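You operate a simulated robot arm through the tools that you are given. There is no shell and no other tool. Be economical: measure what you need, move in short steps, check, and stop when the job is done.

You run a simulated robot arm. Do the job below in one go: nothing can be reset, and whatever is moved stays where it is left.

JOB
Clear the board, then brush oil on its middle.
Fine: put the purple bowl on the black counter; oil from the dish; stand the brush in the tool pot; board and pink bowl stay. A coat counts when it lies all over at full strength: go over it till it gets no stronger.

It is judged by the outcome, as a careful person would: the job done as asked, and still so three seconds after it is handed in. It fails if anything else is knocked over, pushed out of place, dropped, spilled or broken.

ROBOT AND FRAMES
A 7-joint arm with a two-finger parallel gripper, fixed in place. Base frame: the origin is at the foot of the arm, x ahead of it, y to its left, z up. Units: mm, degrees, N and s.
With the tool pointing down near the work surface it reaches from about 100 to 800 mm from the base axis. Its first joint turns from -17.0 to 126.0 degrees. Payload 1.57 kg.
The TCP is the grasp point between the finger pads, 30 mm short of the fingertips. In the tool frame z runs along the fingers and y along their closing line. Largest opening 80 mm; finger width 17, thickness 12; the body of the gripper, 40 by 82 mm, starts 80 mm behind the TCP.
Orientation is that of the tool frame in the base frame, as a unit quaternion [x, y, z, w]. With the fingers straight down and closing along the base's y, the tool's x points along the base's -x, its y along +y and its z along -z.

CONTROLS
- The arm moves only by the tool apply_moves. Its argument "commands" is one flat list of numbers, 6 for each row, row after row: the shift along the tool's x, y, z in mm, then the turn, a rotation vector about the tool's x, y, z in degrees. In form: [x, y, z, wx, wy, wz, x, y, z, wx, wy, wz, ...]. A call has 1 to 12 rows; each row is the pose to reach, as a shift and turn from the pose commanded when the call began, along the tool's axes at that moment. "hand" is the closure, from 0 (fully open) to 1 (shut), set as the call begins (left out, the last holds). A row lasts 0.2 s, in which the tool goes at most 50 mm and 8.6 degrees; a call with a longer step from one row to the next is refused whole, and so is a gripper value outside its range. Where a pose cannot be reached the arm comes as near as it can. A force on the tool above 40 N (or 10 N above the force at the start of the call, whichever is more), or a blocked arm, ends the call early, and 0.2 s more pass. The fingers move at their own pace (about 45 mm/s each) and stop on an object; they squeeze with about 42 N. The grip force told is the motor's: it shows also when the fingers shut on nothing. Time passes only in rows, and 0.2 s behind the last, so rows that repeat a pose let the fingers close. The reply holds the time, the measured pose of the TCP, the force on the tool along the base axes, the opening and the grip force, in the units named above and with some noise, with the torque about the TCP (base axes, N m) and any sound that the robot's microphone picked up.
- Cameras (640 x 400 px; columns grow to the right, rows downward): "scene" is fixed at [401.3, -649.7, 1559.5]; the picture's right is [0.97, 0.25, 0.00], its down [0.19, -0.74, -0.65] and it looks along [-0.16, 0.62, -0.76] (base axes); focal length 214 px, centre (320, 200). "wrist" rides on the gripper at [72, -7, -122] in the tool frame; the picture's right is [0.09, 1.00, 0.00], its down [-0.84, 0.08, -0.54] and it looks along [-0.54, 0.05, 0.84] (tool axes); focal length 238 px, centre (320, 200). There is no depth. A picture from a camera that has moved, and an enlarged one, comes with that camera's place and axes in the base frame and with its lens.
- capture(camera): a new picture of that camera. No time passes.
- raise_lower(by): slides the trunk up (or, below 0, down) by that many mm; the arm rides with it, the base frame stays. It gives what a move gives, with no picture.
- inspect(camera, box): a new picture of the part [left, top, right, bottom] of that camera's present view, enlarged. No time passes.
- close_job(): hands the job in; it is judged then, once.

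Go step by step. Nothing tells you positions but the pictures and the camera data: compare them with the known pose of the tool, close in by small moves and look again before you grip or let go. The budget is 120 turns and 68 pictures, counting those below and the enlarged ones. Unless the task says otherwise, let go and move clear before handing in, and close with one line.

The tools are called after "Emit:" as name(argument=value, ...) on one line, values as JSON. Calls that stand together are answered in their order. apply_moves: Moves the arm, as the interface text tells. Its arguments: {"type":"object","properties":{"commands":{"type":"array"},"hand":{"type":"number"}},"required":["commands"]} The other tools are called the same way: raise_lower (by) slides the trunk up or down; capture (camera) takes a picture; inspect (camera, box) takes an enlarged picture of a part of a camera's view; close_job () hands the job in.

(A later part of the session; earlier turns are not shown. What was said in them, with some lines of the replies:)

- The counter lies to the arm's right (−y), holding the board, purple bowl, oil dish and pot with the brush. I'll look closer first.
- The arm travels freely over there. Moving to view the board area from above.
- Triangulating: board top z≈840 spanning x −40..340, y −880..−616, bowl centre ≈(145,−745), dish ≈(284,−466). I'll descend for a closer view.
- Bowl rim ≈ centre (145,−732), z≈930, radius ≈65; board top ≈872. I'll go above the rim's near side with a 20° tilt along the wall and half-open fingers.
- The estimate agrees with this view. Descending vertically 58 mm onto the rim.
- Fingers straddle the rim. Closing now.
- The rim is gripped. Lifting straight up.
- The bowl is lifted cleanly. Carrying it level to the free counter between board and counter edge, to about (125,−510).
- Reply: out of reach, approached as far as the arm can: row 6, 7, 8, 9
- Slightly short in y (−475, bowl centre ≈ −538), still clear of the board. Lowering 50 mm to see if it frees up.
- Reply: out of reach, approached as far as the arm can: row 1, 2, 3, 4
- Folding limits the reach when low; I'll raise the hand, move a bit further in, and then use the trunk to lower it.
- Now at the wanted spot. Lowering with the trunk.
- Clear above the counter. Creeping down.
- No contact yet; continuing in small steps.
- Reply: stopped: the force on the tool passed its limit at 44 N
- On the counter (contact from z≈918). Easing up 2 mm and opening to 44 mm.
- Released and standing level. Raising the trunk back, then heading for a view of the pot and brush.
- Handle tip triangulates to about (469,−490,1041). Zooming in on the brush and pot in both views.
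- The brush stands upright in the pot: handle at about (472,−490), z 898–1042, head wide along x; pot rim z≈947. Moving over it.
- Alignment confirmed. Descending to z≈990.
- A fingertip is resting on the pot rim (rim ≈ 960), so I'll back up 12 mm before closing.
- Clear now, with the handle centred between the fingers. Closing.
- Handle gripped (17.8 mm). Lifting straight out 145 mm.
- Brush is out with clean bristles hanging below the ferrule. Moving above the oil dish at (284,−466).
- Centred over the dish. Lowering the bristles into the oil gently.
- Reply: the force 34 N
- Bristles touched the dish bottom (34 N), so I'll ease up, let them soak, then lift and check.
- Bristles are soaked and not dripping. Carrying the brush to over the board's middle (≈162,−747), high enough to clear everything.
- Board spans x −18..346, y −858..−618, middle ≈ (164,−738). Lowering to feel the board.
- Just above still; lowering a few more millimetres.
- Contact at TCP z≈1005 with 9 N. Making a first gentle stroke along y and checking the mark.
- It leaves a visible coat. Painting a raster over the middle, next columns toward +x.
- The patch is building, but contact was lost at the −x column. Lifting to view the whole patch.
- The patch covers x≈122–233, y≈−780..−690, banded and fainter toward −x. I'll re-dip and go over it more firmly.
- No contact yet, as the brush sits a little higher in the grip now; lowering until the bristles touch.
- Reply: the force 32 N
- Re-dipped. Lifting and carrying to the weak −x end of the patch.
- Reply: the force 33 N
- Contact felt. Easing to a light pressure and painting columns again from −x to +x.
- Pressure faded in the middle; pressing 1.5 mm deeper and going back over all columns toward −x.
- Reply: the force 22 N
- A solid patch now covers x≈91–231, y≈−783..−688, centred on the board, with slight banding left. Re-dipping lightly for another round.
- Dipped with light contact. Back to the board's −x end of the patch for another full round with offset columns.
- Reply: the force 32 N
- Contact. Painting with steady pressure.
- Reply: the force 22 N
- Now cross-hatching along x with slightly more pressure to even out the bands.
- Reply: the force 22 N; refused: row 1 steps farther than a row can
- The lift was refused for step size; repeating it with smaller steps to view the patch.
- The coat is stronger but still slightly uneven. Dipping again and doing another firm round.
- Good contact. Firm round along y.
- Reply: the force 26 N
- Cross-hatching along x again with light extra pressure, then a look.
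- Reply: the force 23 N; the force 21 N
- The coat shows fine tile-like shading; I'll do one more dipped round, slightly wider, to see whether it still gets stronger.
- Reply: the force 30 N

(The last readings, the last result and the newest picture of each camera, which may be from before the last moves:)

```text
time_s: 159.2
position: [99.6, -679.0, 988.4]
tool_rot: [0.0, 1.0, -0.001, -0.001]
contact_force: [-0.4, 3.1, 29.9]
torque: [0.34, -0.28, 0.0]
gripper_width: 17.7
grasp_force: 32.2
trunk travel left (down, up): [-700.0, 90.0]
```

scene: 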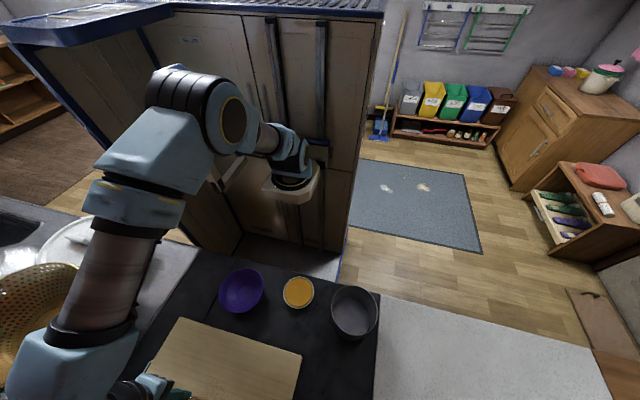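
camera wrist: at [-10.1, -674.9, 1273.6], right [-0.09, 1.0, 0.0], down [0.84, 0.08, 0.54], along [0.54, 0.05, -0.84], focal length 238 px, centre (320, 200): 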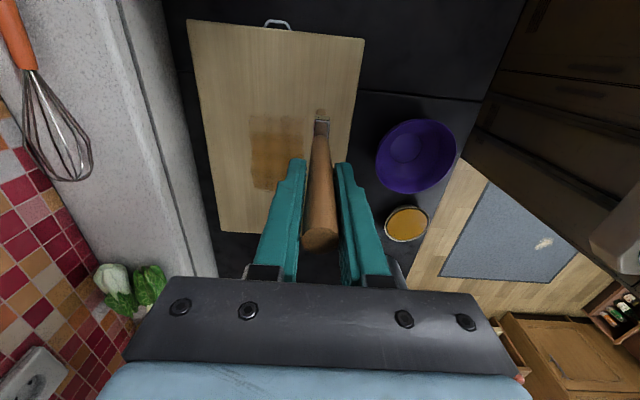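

Wider round: y −679…−791, x 99…225.

Emit:
apply_moves(commands=[0, 0, -1, 0, 0, 0, 0, -22, -1, 0, 0, 0, 0, -44, -1, 0, 0, 0, 0, -66, -1, 0, 0, 0, 0, -88, -1, 0, 0, 0, 0, -112, -1, 0, 0, 0, -18, -112, -1, 0, 0, 0, -18, -88, -1, 0, 0, 0, -18, -66, -1, 0, 0, 0, -18, -44, -1, 0, 0, 0, -18, -22, -1, 0, 0, 0, -18, 0, -1, 0, 0, 0])

Emit:
apply_moves(commands=[-18, 0, 0.3, 0, 0, 0, -18, -22, 0.3, 0, 0, 0, -18, -44, 0.3, 0, 0, 0, -18, -66, 0.3, 0, 0, 0, -18, -88, 0.3, 0, 0, 0, -18, -112, 0.3, 0, 0, 0, -36, -112, 0.3, 0, 0, 0, -36, -88, 0.3, 0, 0, 0, -36, -66, 0.3, 0, 0, 0, -36, -44, 0.3, 0, 0, 0, -36, -22, 0.3, 0, 0, 0, -36, 0, 0.3, 0, 0, 0])

Emit:
apply_moves(commands=[-18, 0, 0.5, 0, 0, 0, -18, -22, 0.5, 0, 0, 0, -18, -44, 0.5, 0, 0, 0, -18, -66, 0.5, 0, 0, 0, -18, -88, 0.5, 0, 0, 0, -18, -112, 0.5, 0, 0, 0, -36, -112, 0.5, 0, 0, 0, -36, -88, 0.5, 0, 0, 0, -36, -66, 0.5, 0, 0, 0, -36, -44, 0.5, 0, 0, 0, -36, -22, 0.5, 0, 0, 0, -36, 0, 0.5, 0, 0, 0])

Emit:
apply_moves(commands=[-18, 0, 0.6, 0, 0, 0, -18, -22, 0.6, 0, 0, 0, -18, -44, 0.6, 0, 0, 0, -18, -66, 0.6, 0, 0, 0, -18, -88, 0.6, 0, 0, 0, -18, -112, 0.6, 0, 0, 0, -36, -112, 0.6, 0, 0, 0, -36, -88, 0.6, 0, 0, 0, -36, -66, 0.6, 0, 0, 0, -36, -44, 0.6, 0, 0, 0, -36, -22, 0.6, 0, 0, 0, -36, 0, 0.6, 0, 0, 0])

Emit:
apply_moves(commands=[25, 2, -35, 0, 0, 0, 50, 4, -65, 0, 0, 0, 75, 6, -95, 0, 0, 0, 100, 8, -125, 0, 0, 0, 125, 10, -150, 0, 0, 0, 151, 13, -155, 0, 0, 0, 151, 13, -155, 0, 0, 0])

Emit:
inspect(camera="wrist", box=[190, 60, 350, 240])

```text
time_s: 161.8
position: [118.4, -678.5, 987.3]
tool_rot: [0.0, 1.0, 0.0, 0.0]
contact_force: [0.0, -5.3, 16.8]
torque: [-0.51, -0.16, -0.01]
gripper_width: 17.9
grasp_force: 33.2
trunk travel left (down, up): [-700.0, 90.0]
```

```text
time_s: 164.4
position: [153.9, -677.9, 987.4]
tool_rot: [-0.001, 1.0, 0.0, 0.001]
contact_force: [-0.1, -4.5, 16.4]
torque: [-0.46, -0.14, -0.02]
gripper_width: 18.2
grasp_force: 32.7
trunk travel left (down, up): [-700.0, 90.0]
```

```text
time_s: 167.0
position: [189.6, -680.0, 986.0]
tool_rot: [-0.001, 1.0, -0.001, 0.0]
contact_force: [0.7, -4.9, 20.7]
torque: [-0.57, -0.18, 0.01]
gripper_width: 17.9
grasp_force: 32.2
trunk travel left (down, up): [-700.0, 90.0]
```

```text
time_s: 169.6
position: [226.0, -678.4, 985.0]
tool_rot: [0.0, 1.0, 0.0, 0.0]
contact_force: [-0.2, -3.1, 12.9]
torque: [-0.31, -0.18, -0.02]
gripper_width: 17.9
grasp_force: 32.9
trunk travel left (down, up): [-700.0, 90.0]
```

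```text
time_s: 171.2
position: [74.4, -665.5, 1140.2]
tool_rot: [0.0, 1.0, 0.0, 0.0]
contact_force: [-0.2, 0.1, 0.5]
torque: [-0.01, 0.04, -0.03]
gripper_width: 18.1
grasp_force: 32.4
trunk travel left (down, up): [-700.0, 90.0]
```

```text
2.22 times, centred on (270, 150) of wrist
camera zoom: at [3.1, -672.5, 1264.6], right [-0.09, 1.0, 0.0], down [0.84, 0.08, 0.54], along [0.54, 0.05, -0.84], focal length 530 px, centre (431, 311)
```

zoom: 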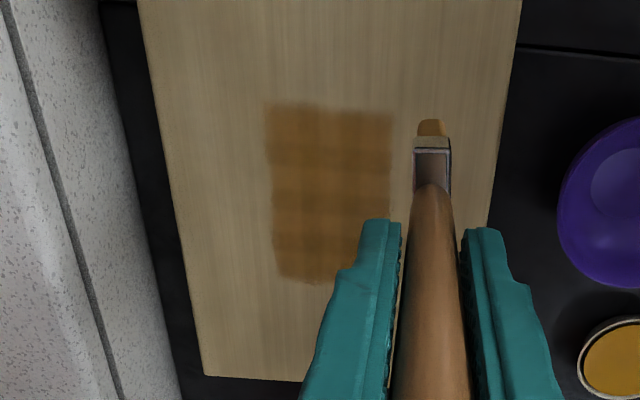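

The patch stayed the same size despite wider strokes, so the "middle" area is fully bounded. Moving aside to see all of it.

Emit:
apply_moves(commands=[0, 30, 0, 0, 0, 0, 0, 60, 0, 0, 0, 0, 0, 60, 0, 0, 0, 0])

Emit:
inspect(camera="wrist", box=[200, 90, 300, 180])

```text
time_s: 172.0
position: [74.9, -606.5, 1140.0]
tool_rot: [0.001, 1.0, 0.001, 0.0]
contact_force: [-0.7, -0.5, -1.0]
torque: [-0.01, 0.02, -0.01]
gripper_width: 17.9
grasp_force: 33.3
trunk travel left (down, up): [-700.0, 90.0]
```

```text
4.44 times, centred on (250, 135) of wrist
camera zoom: at [3.5, -612.5, 1263.4], right [-0.09, 1.0, 0.0], down [0.84, 0.08, 0.54], along [0.54, 0.05, -0.84], focal length 1059 px, centre (631, 489)
```

zoom: 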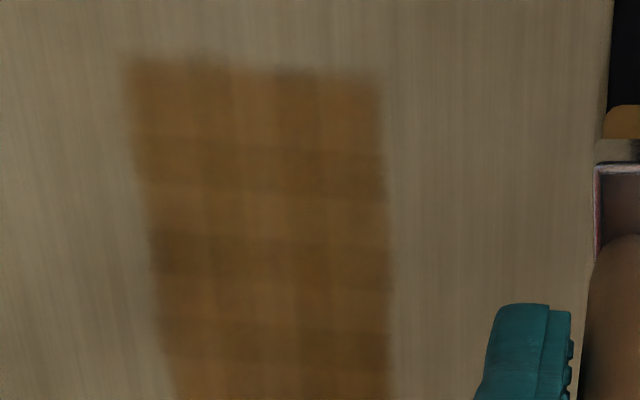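

Emit:
inspect(camera="wrist", box=[190, 95, 310, 215])

```text
3.33 times, centred on (250, 155) of wrist
camera zoom: at [3.5, -612.5, 1263.4], right [-0.09, 1.0, 0.0], down [0.84, 0.08, 0.54], along [0.54, 0.05, -0.84], focal length 794 px, centre (553, 350)
```

zoom: 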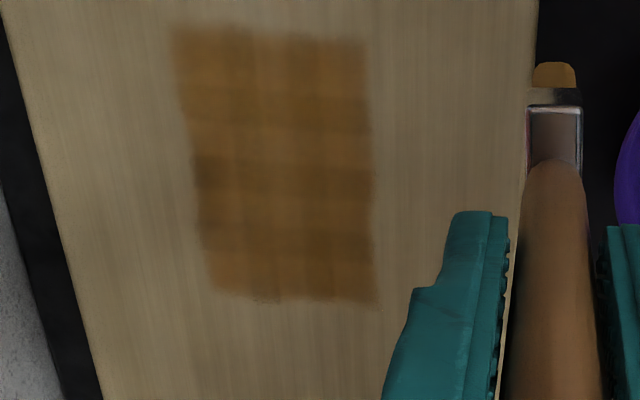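

Coverage is complete and regular (the plaid looks like overlap in the coat). One more dipped round to see whether it still strengthens.

Emit:
apply_moves(commands=[-30, 20, 0, 0, 0, 0, -60, 40, 0, 0, 0, 0, -90, 60, 0, 0, 0, 0, -120, 80, 0, 0, 0, 0, -150, 100, 0, 0, 0, 0, -180, 120, 0, 0, 0, 0, -208, 139, 30, 0, 0, 0, -208, 139, 70, 0, 0, 0, -208, 139, 110, 0, 0, 0, -208, 139, 135, 0, 0, 0, -208, 139, 143, 0, 0, 0, -208, 139, 144, 0, 0, 0])

Emit:
apply_moves(commands=[0, 0, 1, 0, 0, 0, 0, 0, 2, 0, 0, 0, 0, 0, 3, 0, 0, 0, 0, 0, 4, 0, 0, 0, 0, 0, 4, 0, 0, 0])

```text
time_s: 174.6
position: [283.5, -467.2, 996.2]
tool_rot: [-0.001, 1.0, 0.0, -0.001]
contact_force: [-0.9, 0.6, 0.4]
torque: [0.02, 0.02, 0.02]
gripper_width: 18.0
grasp_force: 32.8
trunk travel left (down, up): [-700.0, 90.0]
```

```text
time_s: 175.8
position: [283.0, -466.8, 993.6]
tool_rot: [0.0, 1.0, 0.0, 0.0]
contact_force: [-0.1, 0.3, -0.2]
torque: [0.01, -0.02, 0.02]
gripper_width: 18.0
grasp_force: 32.7
trunk travel left (down, up): [-700.0, 90.0]
```

Emit:
apply_moves(commands=[0, 0, 1, 0, 0, 0, 0, 0, 2, 0, 0, 0, 0, 0, 2.5, 0, 0, 0, 0, 0, 2.5, 0, 0, 0])

Emit:
apply_moves(commands=[0, 0, -40, 0, 0, 0, 0, 0, -80, 0, 0, 0, 26, -32, -100, 0, 0, 0, 52, -64, -100, 0, 0, 0, 78, -96, -100, 0, 0, 0, 104, -128, -100, 0, 0, 0, 130, -160, -100, 0, 0, 0, 156, -192, -80, 0, 0, 0, 178, -220, -50, 0, 0, 0, 178, -220, -15, 0, 0, 0, 178, -220, -2, 0, 0, 0, 178, -220, 2, 0, 0, 0])

Emit:
apply_moves(commands=[0, 0, 1, 0, 0, 0, 0, 0, 2, 0, 0, 0, 0, 0, 3, 0, 0, 0, 0, 0, 3, 0, 0, 0])

```text
time_s: 176.8
position: [282.6, -468.2, 992.0]
tool_rot: [0.0, 1.0, -0.002, 0.0]
contact_force: [-0.2, 1.5, 32.9]
torque: [0.13, -0.04, 0.0]
gripper_width: 18.1
grasp_force: 33.1
trunk travel left (down, up): [-700.0, 90.0]
```

```text
time_s: 179.4
position: [104.9, -688.5, 987.4]
tool_rot: [0.0, 1.0, 0.0, 0.0]
contact_force: [0.9, -1.2, -0.8]
torque: [0.01, -0.03, -0.01]
gripper_width: 17.7
grasp_force: 33.0
trunk travel left (down, up): [-700.0, 90.0]
```

```text
time_s: 180.4
position: [105.1, -688.2, 986.6]
tool_rot: [0.0, 1.0, -0.001, 0.0]
contact_force: [1.6, 0.0, 5.0]
torque: [0.07, -0.22, 0.0]
gripper_width: 17.9
grasp_force: 32.4
trunk travel left (down, up): [-700.0, 90.0]
```

Contact. Full round again along y.

Emit:
apply_moves(commands=[0, 0, 1.2, 0, 0, 0, 0, -20, 1.2, 0, 0, 0, 0, -40, 1.2, 0, 0, 0, 0, -60, 1.2, 0, 0, 0, 0, -80, 1.2, 0, 0, 0, 0, -97, 1.2, 0, 0, 0, -16, -97, 1.2, 0, 0, 0, -16, -80, 1.2, 0, 0, 0, -16, -60, 1.2, 0, 0, 0, -16, -40, 1.2, 0, 0, 0, -16, -20, 1.2, 0, 0, 0, -16, 0, 1.2, 0, 0, 0])

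Emit:
apply_moves(commands=[-16, 0, 0.5, 0, 0, 0, -16, -20, 0.5, 0, 0, 0, -16, -40, 0.5, 0, 0, 0, -16, -60, 0.5, 0, 0, 0, -16, -80, 0.5, 0, 0, 0, -16, -97, 0.5, 0, 0, 0, -32, -97, 0.5, 0, 0, 0, -32, -80, 0.5, 0, 0, 0, -32, -60, 0.5, 0, 0, 0, -32, -40, 0.5, 0, 0, 0, -32, -20, 0.5, 0, 0, 0, -32, 0, 0.5, 0, 0, 0])

Emit:
apply_moves(commands=[-16, 0, 0.6, 0, 0, 0, -16, -20, 0.6, 0, 0, 0, -16, -40, 0.6, 0, 0, 0, -16, -60, 0.6, 0, 0, 0, -16, -80, 0.6, 0, 0, 0, -16, -97, 0.6, 0, 0, 0, -32, -97, 0.6, 0, 0, 0, -32, -80, 0.6, 0, 0, 0, -32, -60, 0.6, 0, 0, 0, -32, -40, 0.6, 0, 0, 0, -32, -20, 0.6, 0, 0, 0, -32, 0, 0.6, 0, 0, 0])

Emit:
apply_moves(commands=[-16, 0, 0.6, 0, 0, 0, -16, -20, 0.6, 0, 0, 0, -16, -40, 0.6, 0, 0, 0, -16, -60, 0.6, 0, 0, 0, -16, -80, 0.6, 0, 0, 0, -16, -97, 0.6, 0, 0, 0, -32, -97, 0.6, 0, 0, 0, -32, -80, 0.6, 0, 0, 0, -32, -60, 0.6, 0, 0, 0, -32, -40, 0.6, 0, 0, 0, -32, -20, 0.6, 0, 0, 0, -32, 0, 0.6, 0, 0, 0])

Emit:
apply_moves(commands=[25, 10, -35, 0, 0, 0, 50, 20, -65, 0, 0, 0, 75, 35, -95, 0, 0, 0, 100, 50, -125, 0, 0, 0, 125, 66, -150, 0, 0, 0, 142, 82, -157, 0, 0, 0, 142, 82, -157, 0, 0, 0])

Emit:
inspect(camera="wrist", box=[190, 95, 310, 215])

```text
time_s: 183.0
position: [121.7, -687.4, 985.8]
tool_rot: [0.0, 1.0, 0.0, -0.001]
contact_force: [-0.5, -4.5, 17.6]
torque: [-0.44, -0.19, 0.0]
gripper_width: 18.2
grasp_force: 32.4
trunk travel left (down, up): [-700.0, 90.0]
```

```text
time_s: 185.6
position: [152.5, -687.6, 985.5]
tool_rot: [0.0, 1.0, -0.001, 0.0]
contact_force: [0.5, -6.2, 24.0]
torque: [-0.69, -0.22, -0.01]
gripper_width: 17.9
grasp_force: 32.8
trunk travel left (down, up): [-700.0, 90.0]
```

```text
time_s: 188.2
position: [185.1, -686.7, 982.6]
tool_rot: [0.0, 1.0, 0.001, 0.001]
contact_force: [-0.2, -0.2, 5.7]
torque: [0.03, -0.07, 0.04]
gripper_width: 17.9
grasp_force: 32.8
trunk travel left (down, up): [-700.0, 90.0]
```

```text
time_s: 190.8
position: [217.4, -685.5, 983.1]
tool_rot: [0.0, 1.0, 0.0, 0.0]
contact_force: [0.2, -0.1, 7.5]
torque: [-0.01, -0.1, -0.01]
gripper_width: 18.0
grasp_force: 32.4
trunk travel left (down, up): [-700.0, 90.0]
```

```text
time_s: 192.4
position: [76.1, -605.5, 1139.7]
tool_rot: [0.0, 1.0, 0.001, 0.0]
contact_force: [0.2, 0.3, -0.3]
torque: [0.03, 0.01, -0.02]
gripper_width: 18.0
grasp_force: 32.6
trunk travel left (down, up): [-700.0, 90.0]
```

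```text
3.33 times, centred on (250, 155) of wrist
camera zoom: at [4.4, -611.7, 1262.8], right [-0.09, 1.0, 0.0], down [0.84, 0.08, 0.54], along [0.54, 0.05, -0.84], focal length 794 px, centre (553, 350)
```

zoom: 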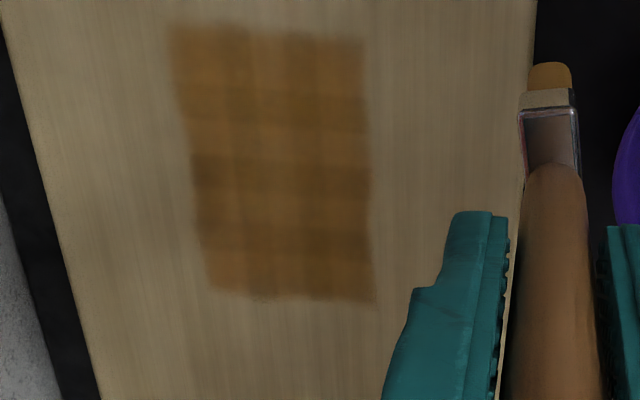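

No visible further strengthening: the coat is saturated and complete. Now carrying the brush back above the pot.

Emit:
apply_moves(commands=[-35, 11, 0, 0, 0, 0, -70, 22, 0, 0, 0, 0, -105, 32, 0, 0, 0, 0, -140, 43, 0, 0, 0, 0, -175, 53, 0, 0, 0, 0, -210, 64, 0, 0, 0, 0, -245, 74, 0, 0, 0, 0, -280, 85, 0, 0, 0, 0, -315, 95, 0, 0, 0, 0, -350, 106, 0, 0, 0, 0, -383, 115.5, 0, 0, 0, 0, -383, 115.5, 0, 0, 0, 0])

Emit:
capture(camera="wrist")

Emit:
inspect(camera="scene", box=[285, 190, 435, 350])

```text
time_s: 195.0
position: [459.7, -490.6, 1140.0]
tool_rot: [0.0, 1.0, 0.0, 0.0]
contact_force: [0.3, -0.2, 0.6]
torque: [0.0, -0.05, -0.04]
gripper_width: 18.1
grasp_force: 32.6
trunk travel left (down, up): [-700.0, 90.0]
```

```text
11 pictures are left
camera wrist: at [388.2, -496.9, 1263.2], right [-0.09, 1.0, 0.0], down [0.84, 0.08, 0.54], along [0.54, 0.05, -0.84], focal length 238 px, centre (320, 200)
```

wrist: 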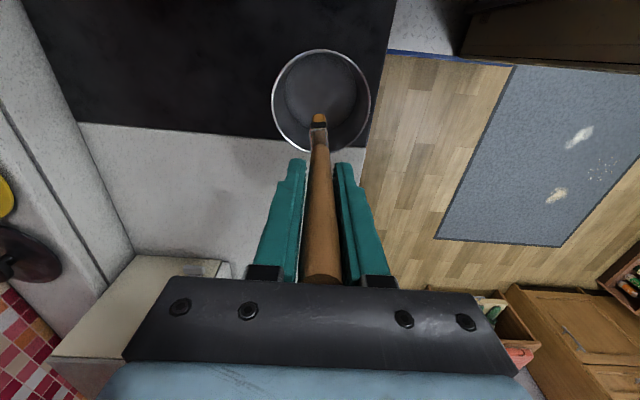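

```text
2.50 times, centred on (360, 270) of scene
camera zoom: at [401.3, -649.7, 1559.5], right [0.97, 0.25, 0.0], down [0.19, -0.74, -0.65], along [-0.16, 0.62, -0.76], focal length 536 px, centre (220, 25)
```

zoom: 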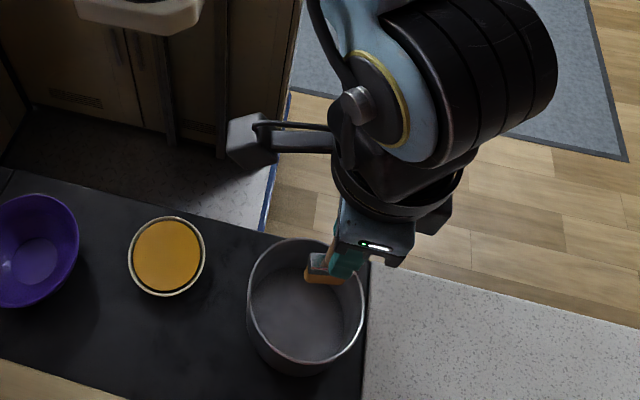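

The brush hangs nearly upright over the pot (centre ≈(450,−492)). Lowering it into the pot.

Emit:
apply_moves(commands=[8, -1, 0, 0, 0, 0, 8, -1, 30, 0, 0, 0, 8, -1, 60, 0, 0, 0, 8, -1, 90, 0, 0, 0, 8, -1, 115, 0, 0, 0, 8, -1, 135, 0, 0, 0, 8, -1, 150, 0, 0, 0, 8, -1, 155, 0, 0, 0, 8, -1, 155, 0, 0, 0])

Emit:
capture(camera="wrist")

```text
time_s: 197.0
position: [450.2, -491.6, 983.6]
tool_rot: [0.0, 1.0, 0.0, 0.0]
contact_force: [0.2, -0.3, -0.3]
torque: [0.03, 0.0, 0.0]
gripper_width: 17.8
grasp_force: 32.8
trunk travel left (down, up): [-700.0, 90.0]
```

```text
9 pictures are left
camera wrist: at [378.6, -497.6, 1107.0], right [-0.09, 1.0, 0.0], down [0.84, 0.08, 0.54], along [0.54, 0.05, -0.84], focal length 238 px, centre (320, 200)
```

wrist: 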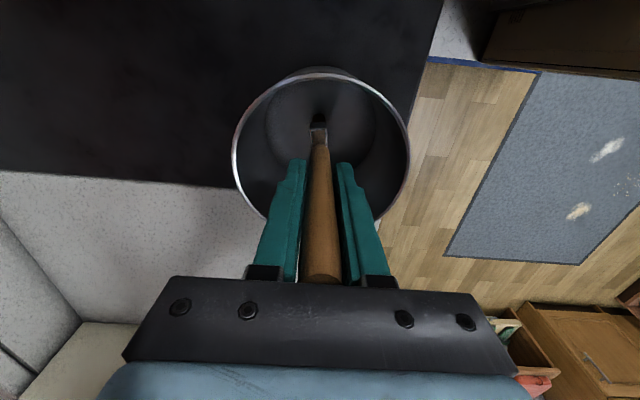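

Clear inside the pot. Creeping down to feel the floor.

Emit:
apply_moves(commands=[0, 0, 2, 0, 0, 0, 0, 0, 4, 0, 0, 0, 0, 0, 6, 0, 0, 0, 0, 0, 7, 0, 0, 0, 0, 0, 7, 0, 0, 0])

```text
time_s: 198.2
position: [450.6, -492.6, 976.8]
tool_rot: [0.0, 1.0, 0.001, 0.0]
contact_force: [-0.6, 0.8, -0.6]
torque: [-0.01, -0.03, -0.01]
gripper_width: 17.9
grasp_force: 32.5
trunk travel left (down, up): [-700.0, 90.0]
```

Emit:
apply_moves(commands=[0, 0, 1, 0, 0, 0, 0, 0, 2, 0, 0, 0, 0, 0, 3, 0, 0, 0, 0, 0, 3, 0, 0, 0])

```text
time_s: 199.2
position: [450.4, -491.6, 974.3]
tool_rot: [0.0, 1.0, 0.001, 0.0]
contact_force: [-0.4, 0.2, 6.8]
torque: [0.05, -0.06, 0.0]
gripper_width: 17.9
grasp_force: 32.4
trunk travel left (down, up): [-700.0, 90.0]
```

Floor contact at 974 with 7 N. Opening part-way so the fingers stay inside the rim.

Emit:
apply_moves(commands=[0, 0, 0, 0, 0, 0, 0, 0, 0, 0, 0, 0, 0, 0, 0, 0, 0, 0, 0, 0, 0, 0, 0, 0, 0, 0, 0, 0, 0, 0], hand=0.5)

Emit:
capture(camera="wrist")

```text
time_s: 200.4
position: [450.0, -490.8, 974.5]
tool_rot: [-0.001, 1.0, 0.0, -0.001]
contact_force: [0.6, 0.4, 0.7]
torque: [-0.01, 0.01, -0.01]
gripper_width: 40.2
grasp_force: 0.1
trunk travel left (down, up): [-700.0, 90.0]
```

```text
8 pictures are left
camera wrist: at [378.8, -497.4, 1097.4], right [-0.09, 1.0, 0.0], down [0.84, 0.08, 0.54], along [0.54, 0.05, -0.84], focal length 238 px, centre (320, 200)
```

wrist: 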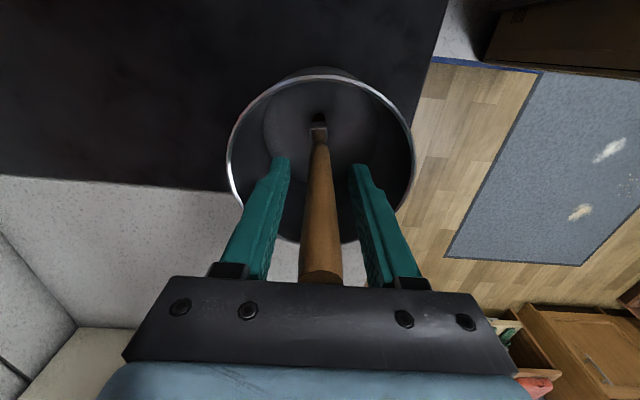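

The brush stands upright on its own between the open fingers. Rising straight up, clear of it.

Emit:
apply_moves(commands=[0, 0, -10, 0, 0, 0, 0, 0, -30, 0, 0, 0, 0, 0, -60, 0, 0, 0, 0, 0, -95, 0, 0, 0, 0, 0, -130, 0, 0, 0, 0, 0, -165, 0, 0, 0, 0, 0, -200, 0, 0, 0, 20, 20, -230, 0, 0, 0, 40, 50, -250, 0, 0, 0, 60, 80, -250, 0, 0, 0])

Emit:
capture(camera="scene")

Emit:
inspect(camera="scene", box=[120, 230, 400, 400])

```text
time_s: 202.6
position: [390.1, -411.9, 1223.4]
tool_rot: [0.0, 1.0, 0.001, -0.001]
contact_force: [0.5, -0.4, 0.4]
torque: [0.01, 0.03, 0.03]
gripper_width: 40.1
grasp_force: 0.0
trunk travel left (down, up): [-700.0, 90.0]
```

```text
7 pictures are left
```

scene: 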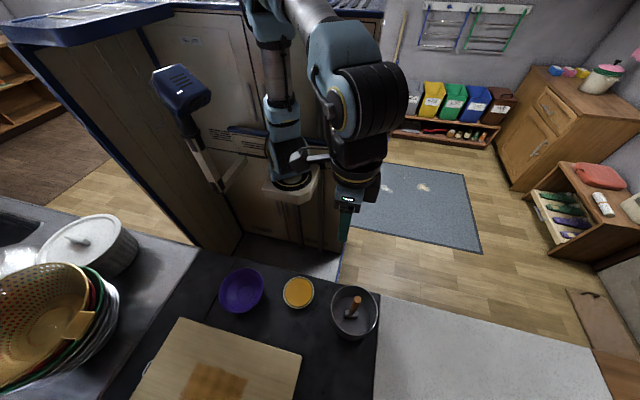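

```text
2.29 times, centred on (260, 315) of scene
camera zoom: at [401.3, -649.7, 1559.5], right [0.97, 0.25, 0.0], down [0.19, -0.74, -0.65], along [-0.16, 0.62, -0.76], focal length 490 px, centre (457, -63)
```

zoom: 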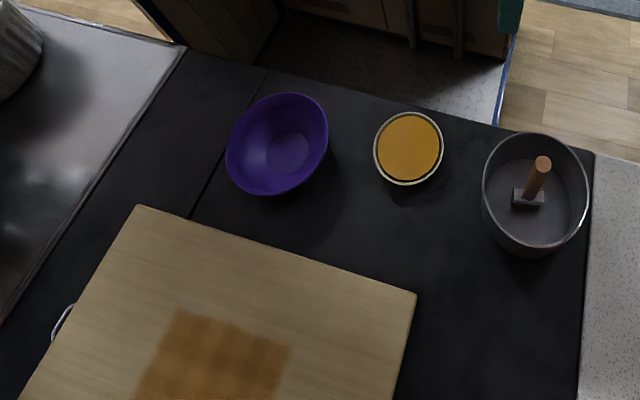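

The board hasn't shifted, its middle is coated, and the bowl stands on the black counter. The brush stands in the pot and the arm is clear, so I'm handing in.

Emit:
close_job()

```text
The job is handed in.
```

The purple bowl is on the black counter, the middle of the board is coated with oil from the dish until it got no stronger, and the brush stands in the tool pot. The board hasn't moved, and I never saw the pink bowl in any picture.
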